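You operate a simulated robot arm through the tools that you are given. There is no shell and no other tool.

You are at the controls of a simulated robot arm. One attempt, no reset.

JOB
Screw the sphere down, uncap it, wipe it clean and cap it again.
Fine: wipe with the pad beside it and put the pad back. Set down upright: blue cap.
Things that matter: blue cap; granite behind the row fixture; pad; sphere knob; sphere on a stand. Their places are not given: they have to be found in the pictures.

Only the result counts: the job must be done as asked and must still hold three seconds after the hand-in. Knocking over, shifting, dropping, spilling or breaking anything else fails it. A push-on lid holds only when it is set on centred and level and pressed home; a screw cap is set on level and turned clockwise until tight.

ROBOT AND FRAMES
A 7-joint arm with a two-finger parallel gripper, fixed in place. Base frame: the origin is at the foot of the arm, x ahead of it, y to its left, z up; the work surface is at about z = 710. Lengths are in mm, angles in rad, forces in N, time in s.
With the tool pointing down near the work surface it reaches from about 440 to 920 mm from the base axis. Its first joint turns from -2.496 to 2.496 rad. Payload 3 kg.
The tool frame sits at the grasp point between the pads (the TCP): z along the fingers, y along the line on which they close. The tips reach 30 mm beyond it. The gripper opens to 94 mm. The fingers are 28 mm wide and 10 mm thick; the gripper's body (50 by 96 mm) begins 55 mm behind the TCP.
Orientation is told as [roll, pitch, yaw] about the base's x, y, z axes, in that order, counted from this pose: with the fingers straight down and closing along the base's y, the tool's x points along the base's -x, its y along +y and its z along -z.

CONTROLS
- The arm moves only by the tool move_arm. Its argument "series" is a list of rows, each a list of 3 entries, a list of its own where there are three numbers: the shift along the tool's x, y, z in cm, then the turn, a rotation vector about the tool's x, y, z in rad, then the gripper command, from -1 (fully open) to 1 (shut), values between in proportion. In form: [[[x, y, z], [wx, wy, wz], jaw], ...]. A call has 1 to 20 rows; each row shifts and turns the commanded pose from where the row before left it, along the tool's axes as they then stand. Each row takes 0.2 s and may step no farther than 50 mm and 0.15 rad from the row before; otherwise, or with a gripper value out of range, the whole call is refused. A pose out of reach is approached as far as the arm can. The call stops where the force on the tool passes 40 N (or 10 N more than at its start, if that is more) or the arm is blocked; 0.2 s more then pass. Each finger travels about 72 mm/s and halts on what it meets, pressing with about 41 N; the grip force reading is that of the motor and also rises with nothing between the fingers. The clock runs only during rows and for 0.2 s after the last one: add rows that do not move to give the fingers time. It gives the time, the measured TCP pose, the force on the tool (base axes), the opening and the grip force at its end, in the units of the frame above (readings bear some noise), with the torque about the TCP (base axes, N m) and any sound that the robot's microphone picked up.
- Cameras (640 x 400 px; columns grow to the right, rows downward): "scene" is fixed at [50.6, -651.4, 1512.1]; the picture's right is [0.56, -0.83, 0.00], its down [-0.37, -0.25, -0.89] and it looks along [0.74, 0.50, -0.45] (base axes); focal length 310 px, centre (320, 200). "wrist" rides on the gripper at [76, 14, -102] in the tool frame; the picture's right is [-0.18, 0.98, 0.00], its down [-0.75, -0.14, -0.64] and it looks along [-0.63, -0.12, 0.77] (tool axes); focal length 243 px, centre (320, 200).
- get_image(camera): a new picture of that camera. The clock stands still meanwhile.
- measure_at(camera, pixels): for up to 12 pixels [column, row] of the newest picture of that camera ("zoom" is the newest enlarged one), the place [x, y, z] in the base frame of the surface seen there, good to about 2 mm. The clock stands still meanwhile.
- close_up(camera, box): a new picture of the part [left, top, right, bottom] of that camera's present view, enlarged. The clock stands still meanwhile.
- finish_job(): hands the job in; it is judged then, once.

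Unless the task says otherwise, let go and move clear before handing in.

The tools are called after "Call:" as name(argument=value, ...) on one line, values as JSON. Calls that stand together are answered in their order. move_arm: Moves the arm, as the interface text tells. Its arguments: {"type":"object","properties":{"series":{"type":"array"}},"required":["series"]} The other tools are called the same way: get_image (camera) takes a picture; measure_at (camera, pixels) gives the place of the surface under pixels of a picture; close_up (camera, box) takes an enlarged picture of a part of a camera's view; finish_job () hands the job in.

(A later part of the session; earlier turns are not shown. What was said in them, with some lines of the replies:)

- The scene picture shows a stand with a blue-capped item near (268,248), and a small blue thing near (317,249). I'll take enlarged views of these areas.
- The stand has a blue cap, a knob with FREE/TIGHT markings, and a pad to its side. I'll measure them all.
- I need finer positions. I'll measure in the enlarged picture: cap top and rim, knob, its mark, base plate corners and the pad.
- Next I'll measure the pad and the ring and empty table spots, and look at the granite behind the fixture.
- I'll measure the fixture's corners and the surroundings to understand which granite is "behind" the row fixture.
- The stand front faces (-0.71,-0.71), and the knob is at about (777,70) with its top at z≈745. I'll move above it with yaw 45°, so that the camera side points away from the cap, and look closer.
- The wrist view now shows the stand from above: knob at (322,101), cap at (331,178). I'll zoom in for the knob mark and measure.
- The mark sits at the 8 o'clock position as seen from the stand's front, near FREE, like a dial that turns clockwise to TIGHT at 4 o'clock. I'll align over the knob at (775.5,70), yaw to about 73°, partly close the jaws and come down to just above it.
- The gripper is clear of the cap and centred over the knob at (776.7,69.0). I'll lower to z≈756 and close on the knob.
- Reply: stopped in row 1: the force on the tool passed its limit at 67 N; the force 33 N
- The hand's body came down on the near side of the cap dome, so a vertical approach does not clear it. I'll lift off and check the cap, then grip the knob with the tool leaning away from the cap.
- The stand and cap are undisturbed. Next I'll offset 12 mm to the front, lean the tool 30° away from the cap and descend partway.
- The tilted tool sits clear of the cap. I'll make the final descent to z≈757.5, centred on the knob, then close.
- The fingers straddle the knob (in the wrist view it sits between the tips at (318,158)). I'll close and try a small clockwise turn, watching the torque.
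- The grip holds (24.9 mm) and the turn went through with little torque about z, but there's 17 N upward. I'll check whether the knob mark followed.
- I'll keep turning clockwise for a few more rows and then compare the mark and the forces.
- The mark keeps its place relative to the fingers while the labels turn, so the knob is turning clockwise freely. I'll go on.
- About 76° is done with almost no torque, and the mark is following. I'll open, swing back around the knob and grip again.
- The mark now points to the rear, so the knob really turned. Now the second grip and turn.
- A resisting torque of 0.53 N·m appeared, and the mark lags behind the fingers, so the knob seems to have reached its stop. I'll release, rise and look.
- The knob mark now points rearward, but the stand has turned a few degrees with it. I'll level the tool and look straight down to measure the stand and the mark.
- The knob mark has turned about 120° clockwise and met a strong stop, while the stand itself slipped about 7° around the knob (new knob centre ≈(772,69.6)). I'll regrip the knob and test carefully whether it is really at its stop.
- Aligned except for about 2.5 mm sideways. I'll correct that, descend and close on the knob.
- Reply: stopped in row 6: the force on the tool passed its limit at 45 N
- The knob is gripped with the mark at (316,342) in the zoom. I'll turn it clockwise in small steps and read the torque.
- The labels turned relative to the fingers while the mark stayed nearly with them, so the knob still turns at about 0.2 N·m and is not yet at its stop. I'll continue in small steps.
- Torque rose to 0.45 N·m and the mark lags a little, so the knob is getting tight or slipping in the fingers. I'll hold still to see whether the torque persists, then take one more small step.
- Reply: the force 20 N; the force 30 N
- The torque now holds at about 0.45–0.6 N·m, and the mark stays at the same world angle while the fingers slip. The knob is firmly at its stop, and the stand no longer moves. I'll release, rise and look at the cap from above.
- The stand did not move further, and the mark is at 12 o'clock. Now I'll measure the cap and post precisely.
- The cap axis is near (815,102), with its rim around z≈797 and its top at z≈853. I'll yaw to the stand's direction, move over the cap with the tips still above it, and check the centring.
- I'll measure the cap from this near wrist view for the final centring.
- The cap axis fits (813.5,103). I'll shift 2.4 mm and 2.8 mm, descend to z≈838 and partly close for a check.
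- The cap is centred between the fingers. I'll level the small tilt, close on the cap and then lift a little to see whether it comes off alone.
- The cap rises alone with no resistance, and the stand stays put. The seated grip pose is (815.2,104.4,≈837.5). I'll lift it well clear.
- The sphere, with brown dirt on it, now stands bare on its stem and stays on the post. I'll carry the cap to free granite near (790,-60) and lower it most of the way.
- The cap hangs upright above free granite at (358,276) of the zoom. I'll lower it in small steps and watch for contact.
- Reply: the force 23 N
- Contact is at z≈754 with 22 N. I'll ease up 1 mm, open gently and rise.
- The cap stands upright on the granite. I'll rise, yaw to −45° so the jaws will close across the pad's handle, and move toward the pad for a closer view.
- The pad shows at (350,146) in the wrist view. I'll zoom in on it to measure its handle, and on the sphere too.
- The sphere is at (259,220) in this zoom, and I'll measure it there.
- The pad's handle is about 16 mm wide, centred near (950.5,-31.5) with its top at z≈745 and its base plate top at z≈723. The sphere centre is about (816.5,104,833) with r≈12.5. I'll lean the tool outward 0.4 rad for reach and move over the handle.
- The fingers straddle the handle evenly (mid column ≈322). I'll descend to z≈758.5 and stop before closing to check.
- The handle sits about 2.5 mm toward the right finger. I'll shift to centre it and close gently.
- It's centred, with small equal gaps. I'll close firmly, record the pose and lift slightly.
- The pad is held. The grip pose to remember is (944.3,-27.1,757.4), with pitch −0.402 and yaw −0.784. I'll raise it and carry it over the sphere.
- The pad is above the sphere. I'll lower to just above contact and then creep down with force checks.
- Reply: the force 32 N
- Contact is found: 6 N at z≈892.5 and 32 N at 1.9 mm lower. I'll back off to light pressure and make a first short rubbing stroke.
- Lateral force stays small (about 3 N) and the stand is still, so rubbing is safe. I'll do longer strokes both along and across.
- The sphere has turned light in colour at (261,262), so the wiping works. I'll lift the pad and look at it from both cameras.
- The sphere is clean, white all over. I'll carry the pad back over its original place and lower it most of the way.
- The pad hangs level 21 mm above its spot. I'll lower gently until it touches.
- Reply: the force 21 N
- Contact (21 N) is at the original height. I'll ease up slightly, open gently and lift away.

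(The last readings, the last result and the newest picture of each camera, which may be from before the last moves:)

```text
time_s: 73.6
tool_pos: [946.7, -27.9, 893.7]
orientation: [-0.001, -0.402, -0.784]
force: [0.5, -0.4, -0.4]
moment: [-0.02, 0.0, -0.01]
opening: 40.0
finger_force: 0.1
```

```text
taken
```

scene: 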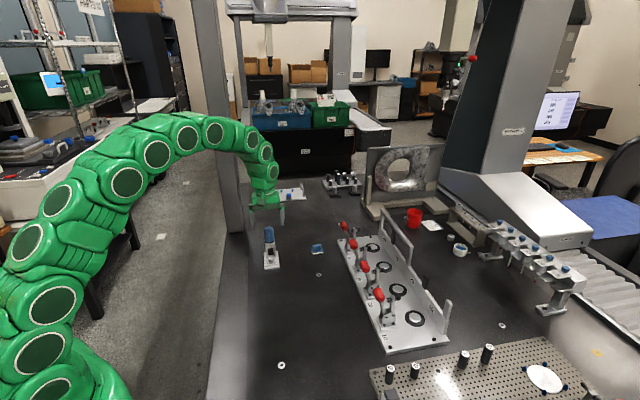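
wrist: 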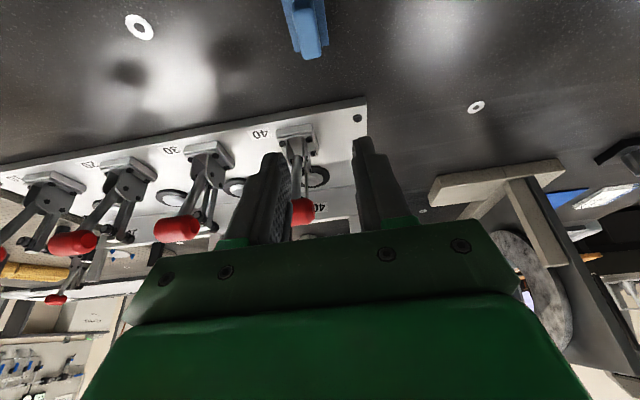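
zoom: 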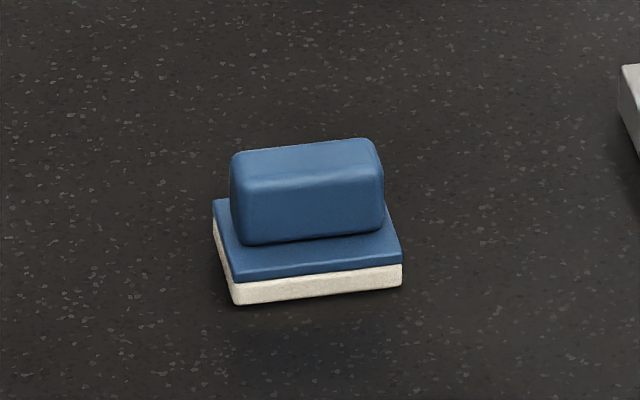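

The pad is back in its spot: its corners in the zoom match the first picture within a pixel or so. I'll go back over the cap, level the tool and return to the earlier yaw.

Call:
move_arm(series=[[[2.016, -3.32, -0.857], [0, 0, 0], 0], [[2.016, -3.32, -0.857], [0, 0, 0], 0], [[2.016, -3.32, -0.857], [0, 0, 0], -0.2], [[2.016, -3.32, -0.857], [0, 0, 0], -0.2], [[0, 0, 0], [0, 0.134, 0], -0.2], [[0, 0, 0], [0, 0.134, 0], -0.2], [[0, 0, 0], [0, 0.134, 0], -0.2], [[0, 0, 0], [0, 0, -0.1436], -0.2], [[0, 0, 0], [0, 0, -0.1436], -0.2], [[0, 0, 0], [0, 0, -0.1436], -0.2], [[0, 0, 0], [0, 0, -0.1436], -0.2], [[0, 0, 0], [0, 0, -0.1436], -0.2], [[0, 0, 0], [0, 0, -0.1436], -0.2], [[0, 0, 0], [0, 0, -0.1436], -0.2], [[0, 0, 0], [0, 0, -0.1436], -0.2], [[0, 0, 0], [0, 0, -0.1436], -0.2], [[0, 0, 0], [0, 0, -0.1436], -0.2], [[0, 0, 0], [0, 0, 0], -0.2], [[0, 0, 0], [0, 0, 0], -0.2]])

Call:
get_image(camera="wrist")

Call:
close_up(camera="scene", box=[240, 200, 340, 295])

```text
time_s: 77.6
tool_pos: [788.7, -58.0, 896.8]
orientation: [0.001, 0.002, 0.653]
force: [-0.1, -0.2, 0.0]
moment: [-0.01, -0.01, 0.02]
opening: 56.3
finger_force: 0.1
```

```text
taken
```

wrist: 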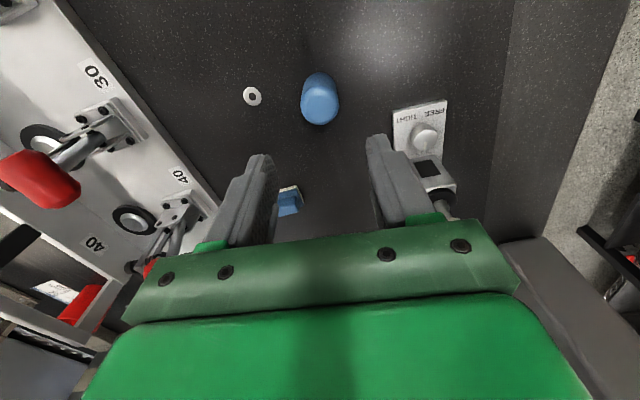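

```text
4.21 times, centred on (290, 248) of scene
```

zoom: 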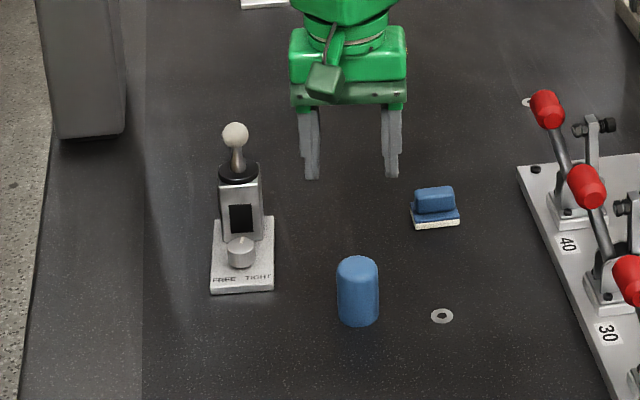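

I'm over the cap again. I'll descend to the same grip height with a small correction and compare.

Call:
move_arm(series=[[[-0.03, -0.12, 3.57], [0, 0, 0], -0.2], [[0, 0, 3.57], [0, 0, 0], -0.2], [[0, 0, 3.57], [0, 0, 0], -0.2], [[0, 0, 3.4], [0, 0, 0], -0.2], [[0, 0, 0], [0, 0, 0], 0.1], [[0, 0, 0], [0, 0, 0], 0.1]])

Call:
close_up(camera="wrist", box=[240, 90, 400, 220])

Call:
close_up(camera="scene", box=[280, 230, 340, 290])

```text
time_s: 79.0
tool_pos: [786.5, -60.1, 755.0]
orientation: [0.002, 0.0, 0.652]
force: [0.8, 0.1, 1.0]
moment: [-0.02, -0.04, -0.01]
opening: 42.2
finger_force: 0.2
```

```text
3.08 times, centred on (320, 155) of wrist
```

zoom: 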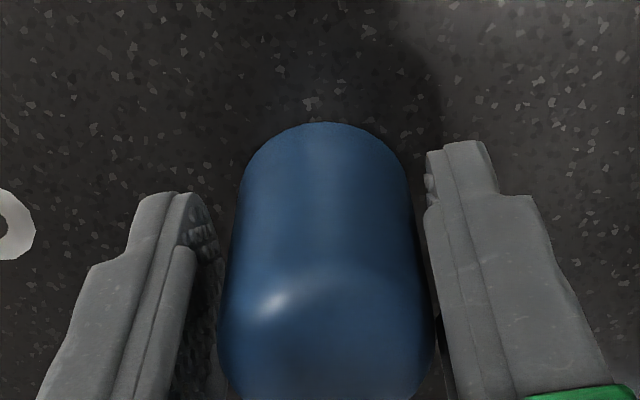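

```text
6.67 times, centred on (310, 260) of scene
```

zoom: 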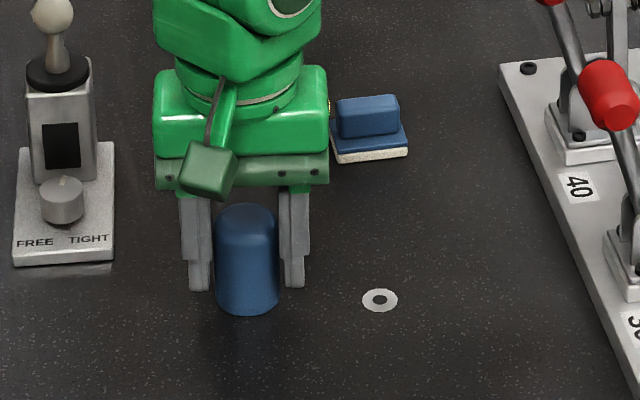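

The cap sits about 3.5 mm nearer the hand than before (its rear edge is at row 130 instead of 123). I'll shift tool x by −3.5 mm and compare again.

Call:
move_arm(series=[[[-0.35, 0.05, 0], [0, 0, 0], -0.2], [[0, 0, 0], [0, 0, 0], -0.2], [[0, 0, 0], [0, 0, 0], -0.2]])

Call:
get_image(camera="wrist")

Call:
measure_at(camera="wrist", pixels=[[320, 140], [320, 160], [320, 180], [320, 200], [300, 160], [340, 160], [320, 215], [290, 190], [350, 190]])

```text
time_s: 79.8
tool_pos: [789.5, -57.7, 756.0]
orientation: [0.002, 0.002, 0.65]
force: [0.7, -0.6, 0.2]
moment: [0.02, 0.02, 0.01]
opening: 56.6
finger_force: 0.1
```

```text
taken
```

wrist: 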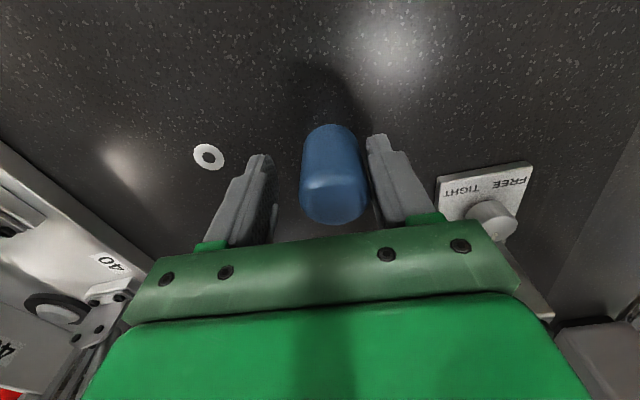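

```text
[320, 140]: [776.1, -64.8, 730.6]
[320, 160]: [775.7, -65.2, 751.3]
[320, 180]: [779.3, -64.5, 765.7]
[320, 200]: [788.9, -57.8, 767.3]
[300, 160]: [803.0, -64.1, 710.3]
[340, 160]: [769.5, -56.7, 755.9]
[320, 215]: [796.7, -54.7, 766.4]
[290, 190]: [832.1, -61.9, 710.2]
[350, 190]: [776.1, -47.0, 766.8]
```

The cap slid about 8 mm along with the right finger as the jaws opened, but it is still upright. I'll recentre by moving +y 8 mm and check.

Call:
move_arm(series=[[[0, 0.4, 0], [0, 0, 0], -0.25], [[0, 0.4, 0], [0, 0, 0], -0.25], [[0, 0, 0], [0, 0, 0], -0.25]])

Call:
get_image(camera="wrist")

Call:
close_up(camera="scene", box=[280, 230, 340, 290])

```text
time_s: 80.6
tool_pos: [785.6, -50.4, 754.9]
orientation: [0.003, 0.001, 0.651]
force: [-0.6, -0.2, 0.1]
moment: [0.0, 0.05, 0.0]
opening: 58.5
finger_force: 0.0
```

```text
taken
```

wrist: 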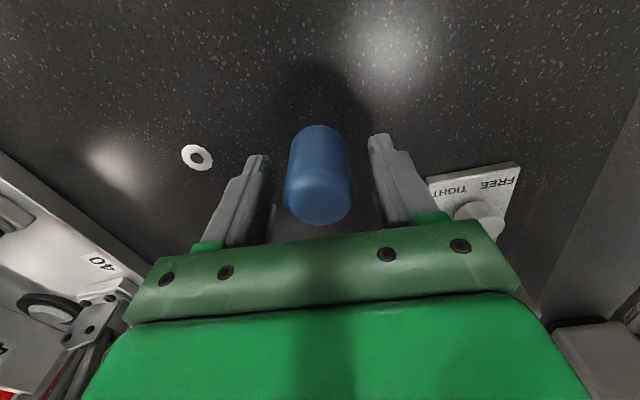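

```text
6.67 times, centred on (310, 260) of scene
```

zoom: 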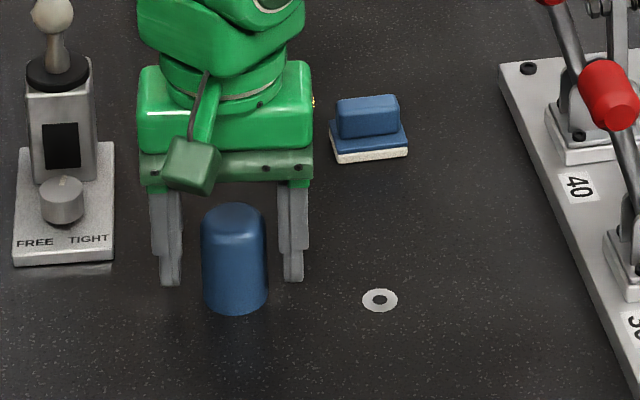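

The cap is centred again (columns 284–354, as at release). I'll close on it in stages.

Call:
move_arm(series=[[[0, 0, 0], [0, 0, 0], 0], [[0, 0, 0], [0, 0, 0], 0.12], [[0, 0, 0], [0, 0, 0], 0.2], [[0, 0, 0], [0, 0, 0], 0.5], [[0, 0, 0], [0, 0, 0], 1], [[0, 0, 0], [0, 0, 0], 1], [[0, 0, 0], [0, 0, 0], 1]])

Call:
get_image(camera="wrist")

```text
time_s: 82.2
tool_pos: [784.8, -52.0, 753.5]
orientation: [0.002, 0.002, 0.653]
force: [-0.3, -0.9, 1.0]
moment: [-0.03, -0.02, -0.01]
opening: 37.2
finger_force: 41.3
```

```text
taken
```

wrist: 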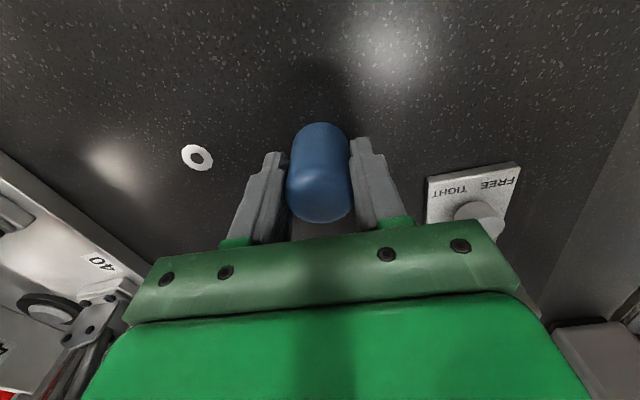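

The grip matches the earlier carry (cap at columns 286–351, rows 122–223). I'll lift and bring it over the sphere.

Call:
move_arm(series=[[[0, 0, -1.5], [0, 0, 0], 1], [[0, 0, -3], [0, 0, 0], 1], [[0, 0, -4.5], [0, 0, 0], 1], [[0, 0, -4.5], [0, 0, 0], 1], [[0, 0, -4.5], [0, 0, 0], 1], [[-2.375, 2.106, 0], [0, 0, 0], 1], [[-2.375, 2.106, 0], [0, 0, 0], 1], [[-2.375, 2.106, 0], [0, 0, 0], 1], [[-2.375, 2.106, 0], [0, 0, 0], 1], [[-2.375, 2.106, 0], [0, 0, 0], 1], [[0, 0, 0], [0, 0, 0], 1], [[0, 0, 0], [0, 0, 0], 1]])

Call:
get_image(camera="wrist")

Call:
close_up(camera="scene", box=[240, 180, 340, 275])

Call:
move_arm(series=[[[0, 0, 0], [0, 0, 0], 1]])

Call:
move_arm(series=[[[0, 0, 0], [0, 0, 0], 1]])

Call:
move_arm(series=[[[0, 0, 0], [0, 0, 0], 1]])

```text
time_s: 84.8
tool_pos: [818.4, 104.9, 935.0]
orientation: [0.002, 0.0, 0.651]
force: [0.7, -0.1, -0.1]
moment: [-0.03, -0.03, 0.0]
opening: 37.1
finger_force: 41.1
```

```text
taken
```

wrist: 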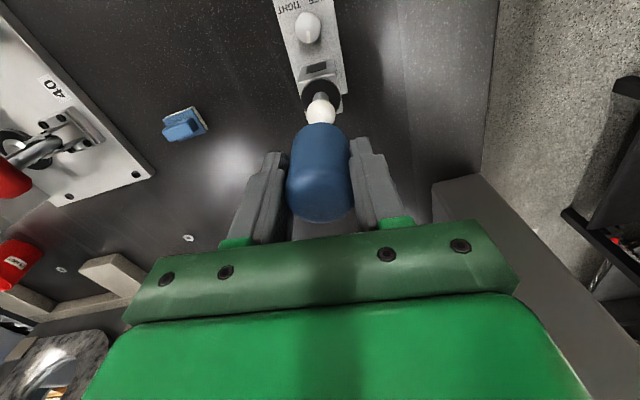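

```text
4.21 times, centred on (290, 228) of scene
```

zoom: 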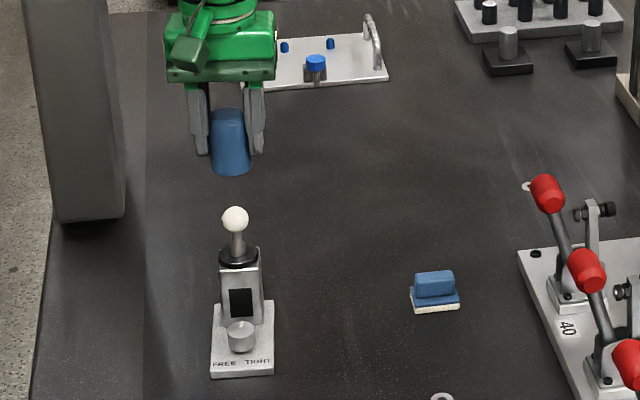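

```text
time_s: 85.2
tool_pos: [818.5, 104.6, 935.5]
orientation: [0.001, 0.002, 0.651]
force: [-0.3, -0.4, 0.2]
moment: [-0.01, -0.01, 0.01]
opening: 37.1
finger_force: 41.3
```

```text
time_s: 85.6
tool_pos: [818.5, 105.1, 934.9]
orientation: [0.001, 0.002, 0.652]
force: [-0.6, 0.7, -0.5]
moment: [0.02, 0.0, -0.03]
opening: 37.4
finger_force: 41.5
```

```text
time_s: 86.0
tool_pos: [817.6, 104.8, 935.3]
orientation: [0.004, 0.002, 0.651]
force: [0.4, -0.2, -0.8]
moment: [-0.01, 0.0, -0.01]
opening: 37.2
finger_force: 40.8
```

The average pose is (818.2,104.9), while the seated reference was about (816,104.4). I'll correct by about 2 mm and re-read the pose.

Call:
move_arm(series=[[[0.17, 0.06, 0], [0, 0, 0], 1], [[0, 0, 0], [0, 0, 0], 1], [[0, 0, 0], [0, 0, 0], 1]])

Call:
move_arm(series=[[[0, 0, 0], [0, 0, 0], 1]])

Call:
move_arm(series=[[[0, 0, 0], [0, 0, 0], 1]])

Call:
close_up(camera="wrist", box=[280, 60, 360, 130])

Call:
measure_at(camera="zoom", pixels=[[330, 300], [280, 305], [385, 305], [225, 200], [430, 190], [325, 110], [330, 270], [330, 330]])

```text
time_s: 86.8
tool_pos: [816.0, 103.9, 935.4]
orientation: [0.003, 0.002, 0.652]
force: [-0.8, 0.1, 0.5]
moment: [0.01, 0.02, -0.02]
opening: 37.1
finger_force: 40.9
```

```text
time_s: 87.2
tool_pos: [815.4, 104.4, 934.7]
orientation: [0.002, 0.002, 0.652]
force: [1.1, -0.1, 0.3]
moment: [0.0, -0.02, -0.03]
opening: 37.3
finger_force: 41.0
```

```text
time_s: 87.6
tool_pos: [814.4, 102.9, 934.6]
orientation: [0.003, 0.001, 0.65]
force: [0.1, 0.4, 0.3]
moment: [0.03, -0.01, -0.03]
opening: 37.1
finger_force: 41.4
```

```text
5.71 times, centred on (320, 95) of wrist
```

zoom: 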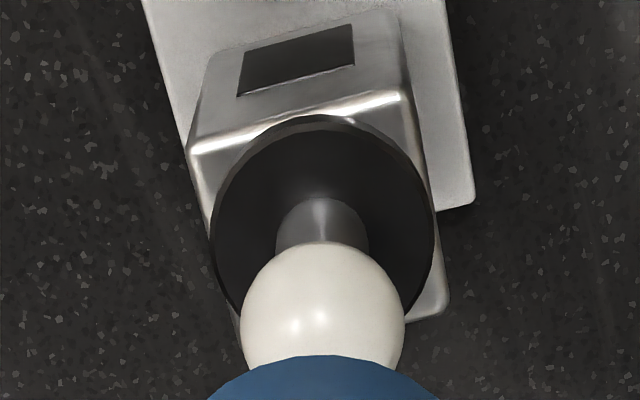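

```text
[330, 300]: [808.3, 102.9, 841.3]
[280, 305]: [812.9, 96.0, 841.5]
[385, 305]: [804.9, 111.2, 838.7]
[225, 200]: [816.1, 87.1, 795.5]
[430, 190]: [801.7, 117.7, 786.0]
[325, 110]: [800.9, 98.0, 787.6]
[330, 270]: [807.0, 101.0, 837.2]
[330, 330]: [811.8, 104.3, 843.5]
```

In the wrist zoom the sphere and collar are centred on the tool axis column (≈320.4), within about 1 mm. I'll lower the cap over the sphere to z≈850 and watch the force.

Call:
move_arm(series=[[[0, 0, 2.5], [0, 0, 0], 1], [[0, 0, 2], [0, 0, 0], 1], [[0, 0, 1.5], [0, 0, 0], 1], [[0, 0, 1], [0, 0, 0], 1], [[0, 0, 1], [0, 0, 0], 1], [[0, 0, 0], [0, 0, 0], 1]])

Call:
close_up(camera="scene", box=[250, 205, 300, 255])

Call:
close_up(camera="wrist", box=[240, 70, 400, 220])

```text
time_s: 89.0
tool_pos: [815.8, 103.6, 855.7]
orientation: [0.002, 0.0, 0.651]
force: [0.1, -0.5, -0.5]
moment: [0.0, 0.0, 0.01]
opening: 37.0
finger_force: 41.0
```

```text
8.00 times, centred on (275, 230) of scene
```

zoom: 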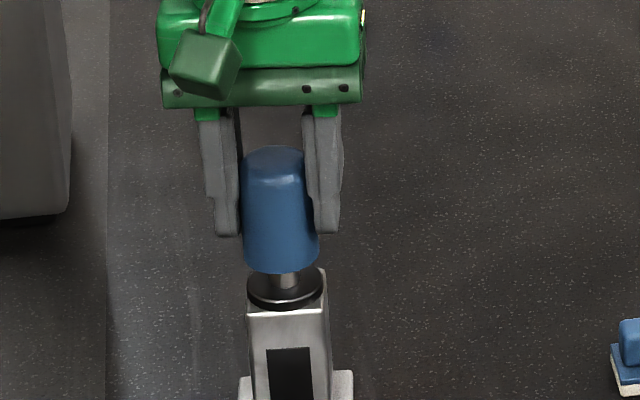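

```text
2.67 times, centred on (320, 145) of wrist
```

zoom: 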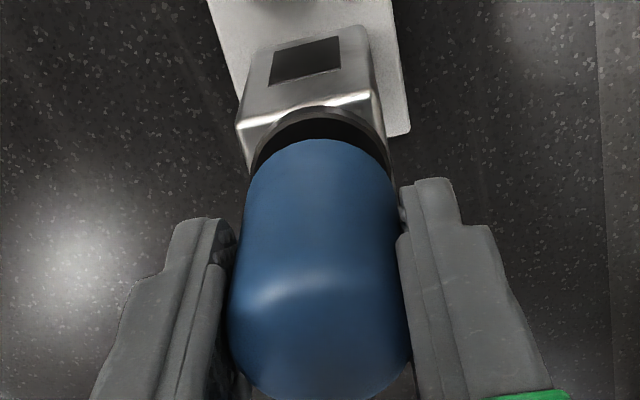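

The cap now covers the sphere freely. I'll zoom in tighter on both views to verify the centring over the collar.

Call:
close_up(camera="scene", box=[260, 226, 286, 248])

Call:
measure_at(camera="zoom", pixels=[[290, 130], [190, 100], [400, 100], [310, 250], [200, 240], [415, 225], [300, 165], [305, 270]])

Call:
close_up(camera="wrist", box=[295, 95, 345, 135])

```text
16.00 times, centred on (273, 237) of scene
```

zoom: 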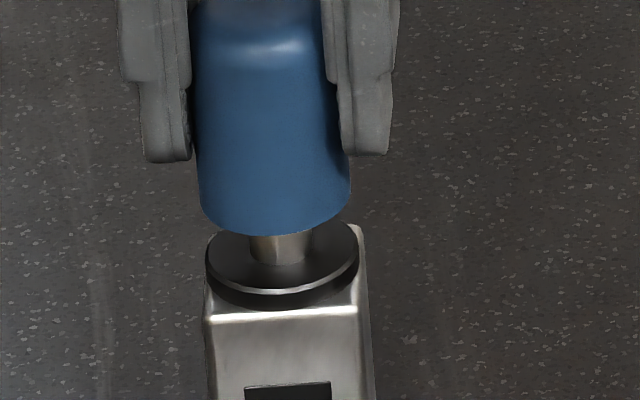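

```text
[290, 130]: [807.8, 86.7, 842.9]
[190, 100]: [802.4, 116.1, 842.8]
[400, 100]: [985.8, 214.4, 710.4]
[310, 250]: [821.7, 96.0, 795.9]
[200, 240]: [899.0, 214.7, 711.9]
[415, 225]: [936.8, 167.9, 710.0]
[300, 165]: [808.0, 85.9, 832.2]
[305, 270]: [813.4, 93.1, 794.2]
```

```text
10.00 times, centred on (320, 115) of wrist
```

zoom: 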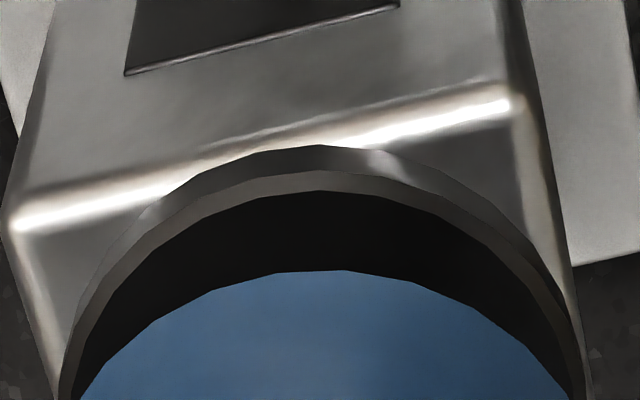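

The cap is centred sideways, but the collar seems about 1.3 mm farther back along tool −x. I'll make that correction and then creep down in small steps.

Call:
move_arm(series=[[[-0.12, -0.02, 0], [0, 0, 0], 1], [[0, 0, 0.5], [0, 0, 0], 1], [[0, 0, 0.4], [0, 0, 0], 1], [[0, 0, 0], [0, 0, 0], 1]])

Call:
move_arm(series=[[[0, 0, 0.2], [0, 0, 0], 1], [[0, 0, 0.2], [0, 0, 0], 1], [[0, 0, 0], [0, 0, 0], 1]])

Call:
move_arm(series=[[[0, 0, 0.15], [0, 0, 0], 1], [[0, 0, 0], [0, 0, 0], 1]])

Call:
close_up(camera="scene", box=[260, 226, 286, 248])

Call:
close_up(camera="wrist", box=[295, 95, 345, 135])

```text
time_s: 90.0
tool_pos: [815.8, 104.7, 844.4]
orientation: [0.001, 0.001, 0.652]
force: [0.1, 0.0, 0.9]
moment: [0.05, -0.04, -0.02]
opening: 37.2
finger_force: 41.2
```

```text
time_s: 90.8
tool_pos: [816.0, 104.8, 842.9]
orientation: [0.003, 0.002, 0.65]
force: [0.7, 0.1, -0.2]
moment: [0.01, -0.01, -0.01]
opening: 36.9
finger_force: 40.6
```

```text
time_s: 91.4
tool_pos: [815.8, 104.4, 841.2]
orientation: [0.001, 0.002, 0.65]
force: [0.8, 0.7, 0.0]
moment: [0.01, 0.01, 0.0]
opening: 37.2
finger_force: 40.9
```

```text
16.00 times, centred on (273, 237) of scene
```

zoom: 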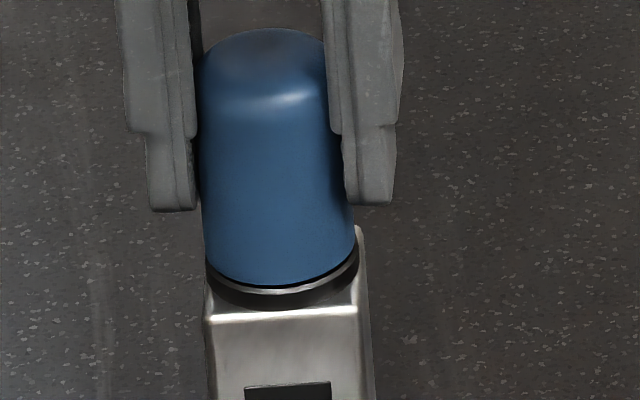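

```text
10.00 times, centred on (320, 115) of wrist
```

zoom: 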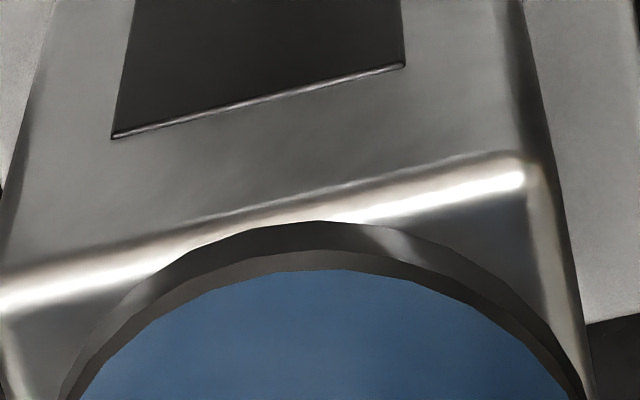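

The cap rim is coaxial with the collar and 2–3 mm above it. I'll continue pressing down in small steps, watching the force.

Call:
move_arm(series=[[[0, 0, 0.15], [0, 0, 0], 1], [[0, 0, 0], [0, 0, 0], 1]])

Call:
move_arm(series=[[[0, 0, 0.1], [0, 0, 0], 1], [[0, 0, 0], [0, 0, 0], 1]])

Call:
move_arm(series=[[[0, 0, 0.1], [0, 0, 0], 1], [[0, 0, 0], [0, 0, 0], 1]])

Call:
close_up(camera="scene", box=[260, 226, 286, 248])

```text
time_s: 92.0
tool_pos: [815.8, 106.0, 839.3]
orientation: [0.001, 0.002, 0.653]
force: [0.1, -0.2, 0.2]
moment: [0.02, -0.02, 0.03]
opening: 37.3
finger_force: 41.0
```

```text
time_s: 92.6
tool_pos: [815.9, 105.2, 838.9]
orientation: [0.0, 0.0, 0.65]
force: [-4.4, 0.6, 15.4]
moment: [-0.12, 0.32, 0.01]
opening: 37.3
finger_force: 40.9
```

```text
time_s: 93.2
tool_pos: [817.9, 105.0, 838.5]
orientation: [0.002, 0.0, 0.653]
force: [-9.0, 7.6, 33.3]
moment: [0.3, 0.34, -0.05]
opening: 37.4
finger_force: 41.4
```

```text
16.00 times, centred on (273, 237) of scene
```

zoom: 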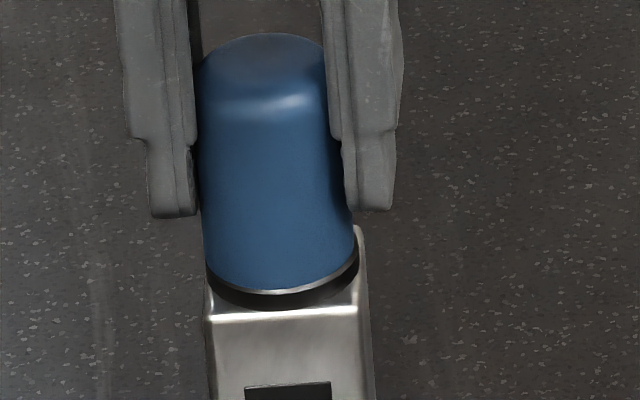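

There's solid contact at z≈838.5 with 33 N, matching the original seated height. I'll measure the cap's top and rim against the original values (top ≈852–853).

Call:
measure_at(camera="zoom", pixels=[[262, 50], [262, 60], [280, 150], [280, 240], [278, 292], [275, 300], [230, 60], [300, 60]])

Call:
close_up(camera="wrist", box=[240, 70, 400, 220])

Call:
close_up(camera="wrist", box=[295, 95, 345, 135])

```text
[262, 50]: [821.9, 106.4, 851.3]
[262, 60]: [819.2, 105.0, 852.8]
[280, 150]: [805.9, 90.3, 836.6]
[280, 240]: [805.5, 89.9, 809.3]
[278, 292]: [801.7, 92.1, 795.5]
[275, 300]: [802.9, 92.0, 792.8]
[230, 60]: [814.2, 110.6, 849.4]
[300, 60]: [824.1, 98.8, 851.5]
```

```text
2.67 times, centred on (320, 145) of wrist
```

zoom: 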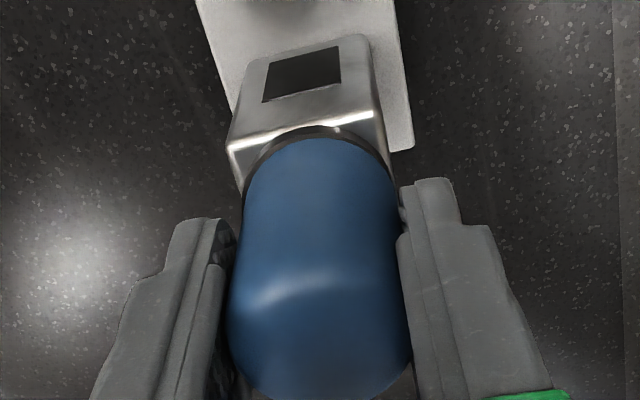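

```text
10.00 times, centred on (320, 115) of wrist
```

zoom: 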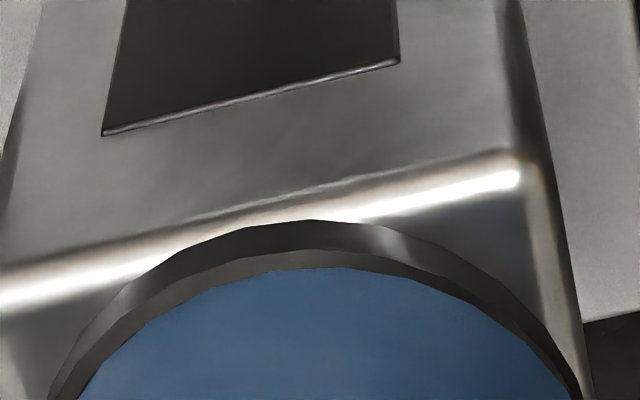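

The cap top is at ≈852, as originally, but a 12 N sideways force shows it is about 0.5 mm off. I'll lift 2 mm, nudge it and press again.

Call:
move_arm(series=[[[0, 0, -0.25], [0, 0, 0], 1], [[0, -0.05, 0], [0, 0, 0], 1], [[0, 0, 0], [0, 0, 0], 1]])

Call:
close_up(camera="wrist", box=[295, 95, 345, 135])

Call:
close_up(camera="scene", box=[260, 226, 286, 248])

```text
time_s: 94.0
tool_pos: [815.8, 105.2, 838.2]
orientation: [0.001, 0.002, 0.652]
force: [-0.2, -0.3, -0.9]
moment: [0.0, 0.01, 0.03]
opening: 36.9
finger_force: 41.2
```

```text
10.00 times, centred on (320, 115) of wrist
```

zoom: 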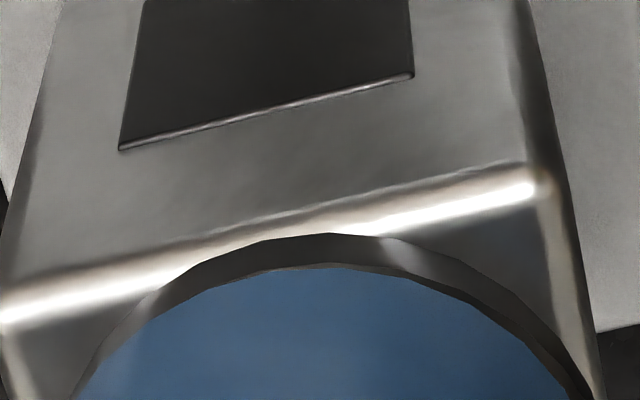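

```text
16.00 times, centred on (273, 237) of scene
```

zoom: 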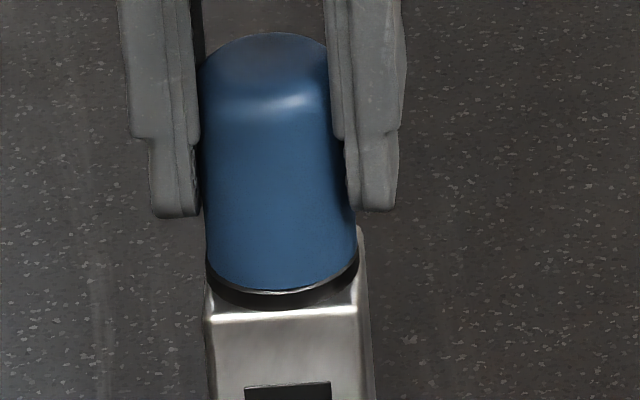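

The scene view now shows the cap edges (207–357) coaxial with the collar (206–358). I'll press it down firmly.

Call:
move_arm(series=[[[0, 0.02, 0.1], [0, 0, 0], 1], [[0, 0, 0.1], [0, 0, 0], 1], [[0, 0, 0], [0, 0, 0], 1]])

Call:
move_arm(series=[[[0, 0, 0.1], [0, 0, 0], 1], [[0, 0, 0], [0, 0, 0], 1]])

Call:
move_arm(series=[[[0, 0, 0.07], [0, 0, 0], 1], [[0, 0, 0], [0, 0, 0], 1]])

Call:
close_up(camera="scene", box=[260, 226, 286, 248])

```text
time_s: 94.8
tool_pos: [816.6, 104.9, 838.0]
orientation: [-0.002, 0.001, 0.652]
force: [-7.4, -5.2, 22.2]
moment: [-0.14, 0.22, 0.01]
opening: 37.1
finger_force: 41.4
```

```text
time_s: 95.4
tool_pos: [817.9, 104.5, 836.9]
orientation: [0.0, -0.002, 0.652]
force: [-4.9, -6.1, 29.6]
moment: [-0.08, -0.06, -0.12]
opening: 37.2
finger_force: 40.6
```

```text
time_s: 96.0
tool_pos: [817.6, 104.2, 836.4]
orientation: [0.0, 0.001, 0.65]
force: [-0.1, -5.0, 31.2]
moment: [-0.03, -0.24, -0.13]
opening: 37.0
finger_force: 41.2
```

```text
16.00 times, centred on (273, 237) of scene
```

zoom: 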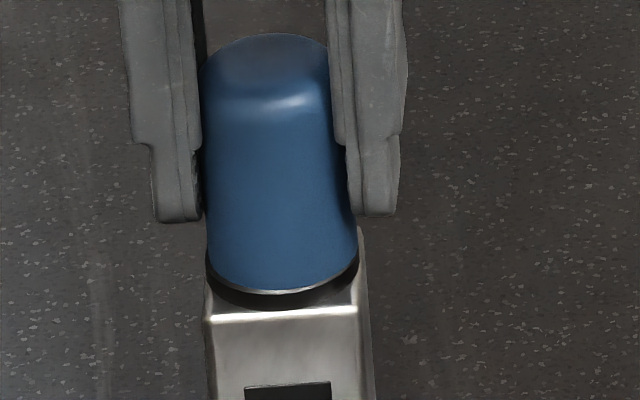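

The cap sits evenly on the collar and the fingers begin to slip on it at about 31 N. I'll ease the load, open and rise, then check before pressing on the dome with closed fingertips.

Call:
move_arm(series=[[[0, 0, -0.24], [0, 0, 0], 1], [[0, 0, 0], [0, 0, 0], 0.15], [[0, 0, 0], [0, 0, 0], 0], [[0, 0, 0], [0, 0, 0], -0.3], [[0, 0, 0], [0, 0, 0], -0.3], [[0, 0, -2.5], [0, 0, 0], -0.3], [[0, 0, -4], [0, 0, 0], -0.3], [[0, 0, 0], [0, 0, 0], -0.3]])

Call:
get_image(camera="wrist")

Call:
close_up(camera="scene", box=[256, 220, 296, 272])

Call:
close_up(camera="scene", box=[260, 226, 286, 248])

```text
time_s: 97.8
tool_pos: [816.8, 103.1, 904.5]
orientation: [0.002, 0.0, 0.65]
force: [-0.7, -0.4, -0.2]
moment: [0.01, 0.04, 0.03]
opening: 61.1
finger_force: 0.2
```

```text
taken
```

wrist: 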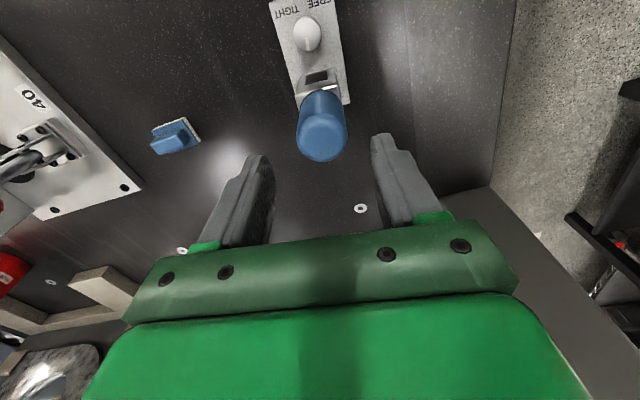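

```text
7.69 times, centred on (276, 246) of scene
```

zoom: 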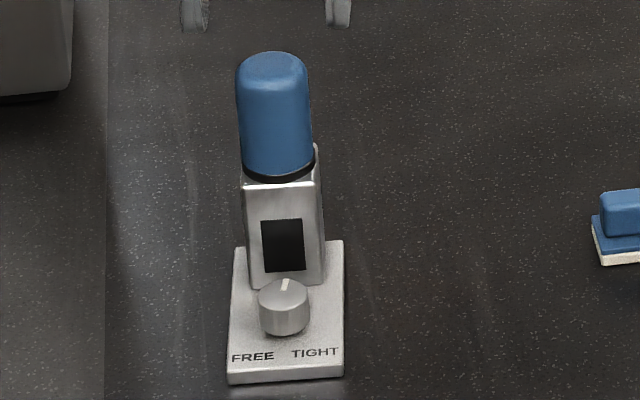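

```text
16.00 times, centred on (273, 237) of scene
```

zoom: 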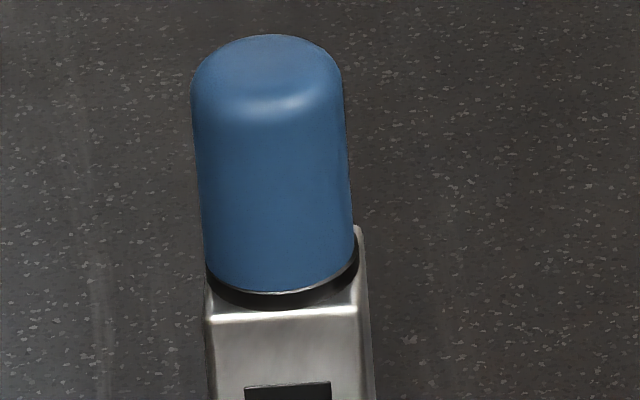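

The cap is on, upright and even around the collar. I'll close the fingers and press down on the dome's centre to seat it fully.

Call:
move_arm(series=[[[0, 0, 0], [0, 0, 0], 1], [[0, 0, 0], [0, 0, 0], 1], [[0, 0, 0], [0, 0, 0], 1], [[0, 0, 1.0], [0, 0, 0], 1], [[0, 0, 0.7], [0, 0, 0], 1], [[0, 0, 0], [0, 0, 0], 1]])

Call:
close_up(camera="scene", box=[250, 205, 300, 255])

Call:
close_up(camera="wrist", box=[240, 70, 400, 220])

```text
time_s: 99.2
tool_pos: [816.8, 103.0, 885.7]
orientation: [0.0, 0.002, 0.652]
force: [0.8, 0.2, -0.3]
moment: [-0.01, 0.01, 0.0]
opening: 0.3
finger_force: 33.1
```

```text
8.00 times, centred on (275, 230) of scene
```

zoom: 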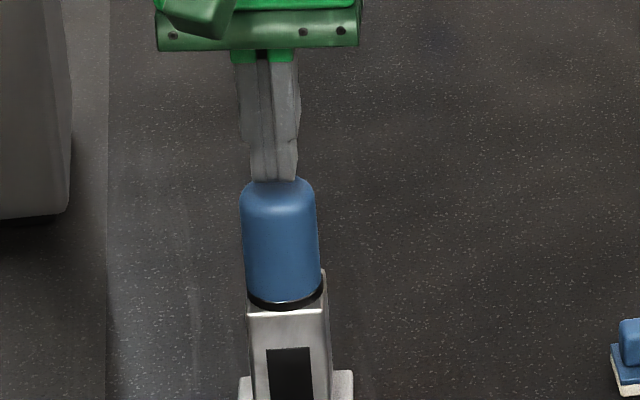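

```text
2.67 times, centred on (320, 145) of wrist
```

zoom: 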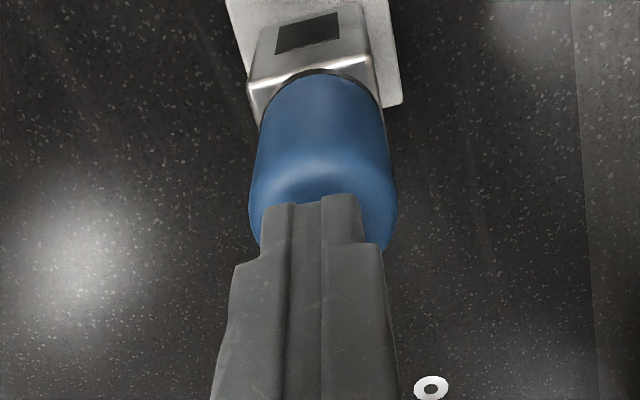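

The closed tips are over the dome's centre, just above it. I'll press in small steps up to about 40 N.

Call:
move_arm(series=[[[0, 0.05, 0.2], [0, 0, 0], 1], [[0, 0, 0.15], [0, 0, 0], 1], [[0, 0, 0], [0, 0, 0], 1]])

Call:
move_arm(series=[[[0, 0, 0.15], [0, 0, 0], 1], [[0, 0, 0], [0, 0, 0], 1]])

Call:
move_arm(series=[[[0, 0, 0.1], [0, 0, 0], 1], [[0, 0, 0], [0, 0, 0], 1]])

```text
time_s: 100.0
tool_pos: [815.7, 105.3, 882.5]
orientation: [0.001, 0.001, 0.652]
force: [-0.1, 1.0, 0.5]
moment: [-0.02, 0.01, -0.02]
opening: 0.2
finger_force: 32.9
```

```text
time_s: 100.6
tool_pos: [816.0, 105.0, 880.1]
orientation: [0.002, 0.002, 0.651]
force: [-0.5, -0.2, 0.2]
moment: [-0.02, 0.01, 0.01]
opening: 0.1
finger_force: 33.5
```

```text
time_s: 101.2
tool_pos: [815.9, 105.2, 880.6]
orientation: [0.002, 0.002, 0.651]
force: [0.1, 0.4, 0.0]
moment: [0.0, 0.0, 0.0]
opening: 0.0
finger_force: 32.4
```

There's no contact yet at z≈880.5. I'll continue in small steps.

Call:
move_arm(series=[[[0, 0, 0.1], [0, 0, 0], 1], [[0, 0, 0], [0, 0, 0], 1]])

Call:
move_arm(series=[[[0, 0, 0.1], [0, 0, 0], 1], [[0, 0, 0], [0, 0, 0], 1]])

Call:
move_arm(series=[[[0, 0, 0.1], [0, 0, 0], 1], [[0, 0, 0], [0, 0, 0], 1]])

Call:
close_up(camera="scene", box=[260, 220, 286, 248])

```text
time_s: 101.8
tool_pos: [816.2, 105.8, 880.5]
orientation: [0.002, 0.0, 0.651]
force: [-0.3, 0.9, 0.1]
moment: [0.0, 0.03, 0.01]
opening: 0.2
finger_force: 33.0
```

```text
time_s: 102.4
tool_pos: [816.9, 105.1, 880.3]
orientation: [-0.001, 0.001, 0.65]
force: [0.5, 1.4, 8.4]
moment: [0.05, -0.02, 0.01]
opening: 0.0
finger_force: 33.3
```

```text
time_s: 103.0
tool_pos: [817.1, 105.2, 879.6]
orientation: [0.001, 0.001, 0.651]
force: [-7.4, -0.3, 25.9]
moment: [-0.06, 0.28, 0.01]
opening: 0.0
finger_force: 32.7
```

```text
14.29 times, centred on (273, 234) of scene
```

zoom: 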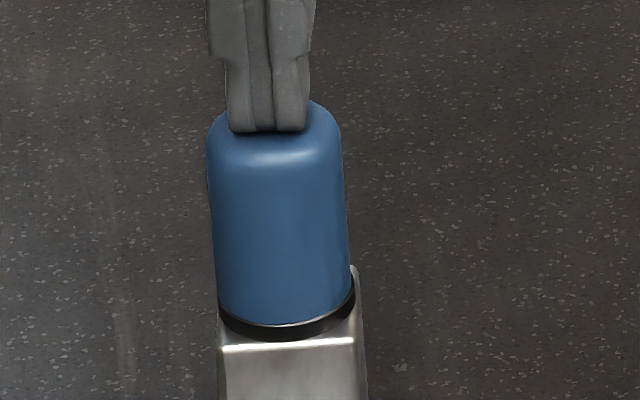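

Contact is made at 26 N, on the dome. I'll increase the press somewhat further.

Call:
move_arm(series=[[[0, 0, 0.07], [0, 0, 0], 1], [[0, 0, 0], [0, 0, 0], 1]])

Call:
move_arm(series=[[[0, 0, 0.05], [0, 0, 0], 1], [[0, 0, 0], [0, 0, 0], 1]])

Call:
move_arm(series=[[[0, 0, 0.05], [0, 0, 0], 1], [[0, 0, 0], [0, 0, 0], 1]])

```text
time_s: 103.5
tool_pos: [816.7, 104.9, 879.8]
orientation: [0.0, -0.002, 0.652]
force: [-4.4, -0.5, 14.6]
moment: [-0.02, 0.21, 0.0]
opening: 0.0
finger_force: 33.3
stopped in row 2: the force on the tool passed its limit at 41 N (the readings are from after the stop); the commanded pose is now the measured one
```

```text
time_s: 104.1
tool_pos: [817.6, 104.2, 879.3]
orientation: [0.0, -0.001, 0.652]
force: [-6.4, -0.4, 19.0]
moment: [-0.05, 0.2, 0.02]
opening: 0.0
finger_force: 32.9
```

```text
time_s: 104.7
tool_pos: [817.3, 105.1, 878.7]
orientation: [-0.001, -0.002, 0.65]
force: [-5.7, -5.4, 28.4]
moment: [-0.2, 0.28, -0.02]
opening: 0.0
finger_force: 32.5
```

The press peaked at 41 N on the dome. I'll retreat upward and verify the final scene.

Call:
move_arm(series=[[[0, 0, -1], [0, 0, 0], 1], [[0, 0, -3], [0, 0, 0], 1], [[0, 0, -4.5], [0, 0, 0], 0.5], [[0, 0, -4.5], [0, 0, 0], 0], [[4, 0, 0], [0, 0, 0], 0], [[4, 0, 0], [0, 0, 0], 0], [[0, 0, 0], [0, 0, 0], 0]])

Call:
get_image(camera="wrist")

Call:
close_up(camera="scene", box=[260, 226, 286, 248])

Call:
measure_at(camera="zoom", pixels=[[262, 50], [262, 60], [275, 150], [280, 240], [278, 292], [200, 120], [335, 120], [235, 60], [300, 60]])

Call:
close_up(camera="scene", box=[240, 200, 340, 295])

```text
time_s: 106.3
tool_pos: [753.5, 53.8, 1007.4]
orientation: [0.0, 0.0, 0.652]
force: [0.3, 0.1, 0.3]
moment: [0.0, 0.0, -0.02]
opening: 46.9
finger_force: 0.1
```

```text
taken
```

wrist: 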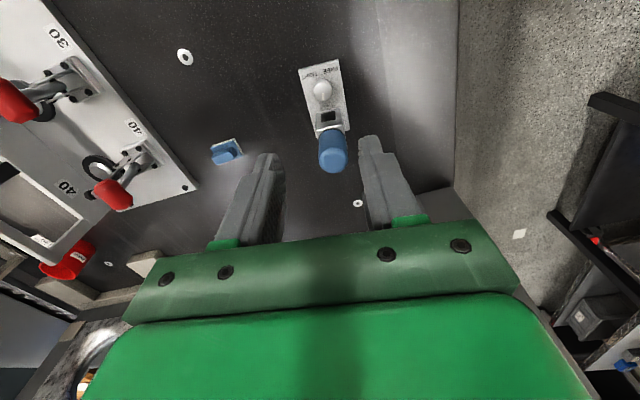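

```text
16.00 times, centred on (273, 237) of scene
```

zoom: 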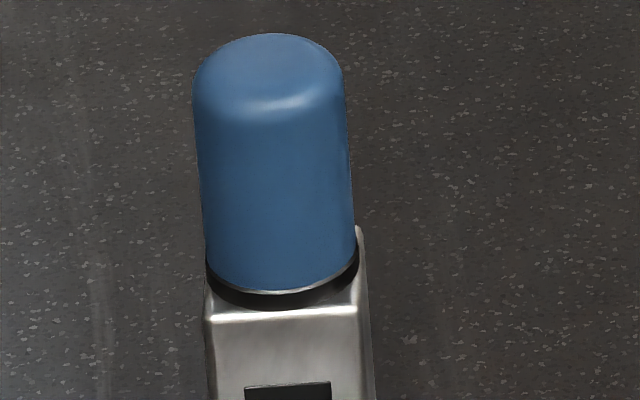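

```text
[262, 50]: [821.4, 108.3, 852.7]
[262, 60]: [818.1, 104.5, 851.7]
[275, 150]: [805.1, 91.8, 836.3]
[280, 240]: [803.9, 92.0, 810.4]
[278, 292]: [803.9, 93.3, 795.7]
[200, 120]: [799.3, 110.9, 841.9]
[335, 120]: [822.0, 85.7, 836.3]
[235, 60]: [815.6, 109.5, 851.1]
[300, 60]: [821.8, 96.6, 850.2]
```

```text
4.21 times, centred on (290, 248) of scene
```

zoom: 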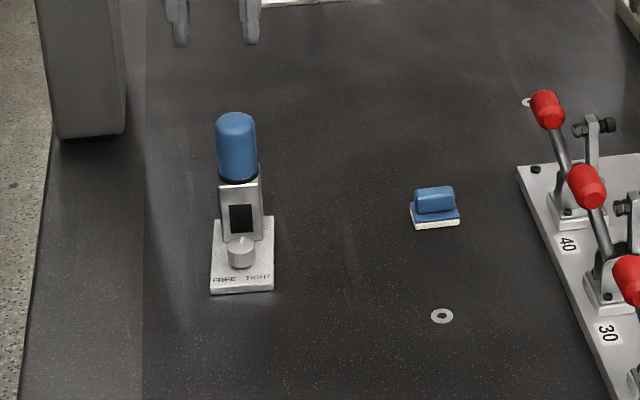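

The cap is back on, level and at its original height (top ≈852). The sphere was wiped clean, the pad is back in its place, and the knob is at its clockwise stop. The stand sits about 7–8° turned from its first position. The hand is clear, so I'm handing in.

Call:
finish_job()

```text
The job is handed in.
```

I handed the job in with every step done, but the stand ended up turned about 7–8° from where it started. I left it there because turning it back risked disturbing the cap.

- **Knob:** I turned it clockwise about 115° until it held against 0.45–0.6 N·m, which I took as tight. Its mark now points at the post rather than at the TIGHT label, and no click was heard. The stand slipped around the knob during this step.
- **Contact during the first approach:** the hand bumped the top of the cap (67 N peak). Nothing visibly moved.
- **Cap while off:** it stood upright on the granite between the stand and the fixture with the red handles. I took that to be "behind the row fixture". It slid about 8 mm when I picked it up again but stayed upright.
- **Wiping:** the sphere went from brown to white as seen by both cameras.
- **Pad:** it is back within about a millimetre of its original place.
- **Recapping:** the cap is on level, with its top at about 852 mm as before. I pressed it down with up to 41 N, and again heard no click.

The hand was clear of everything at hand-in.
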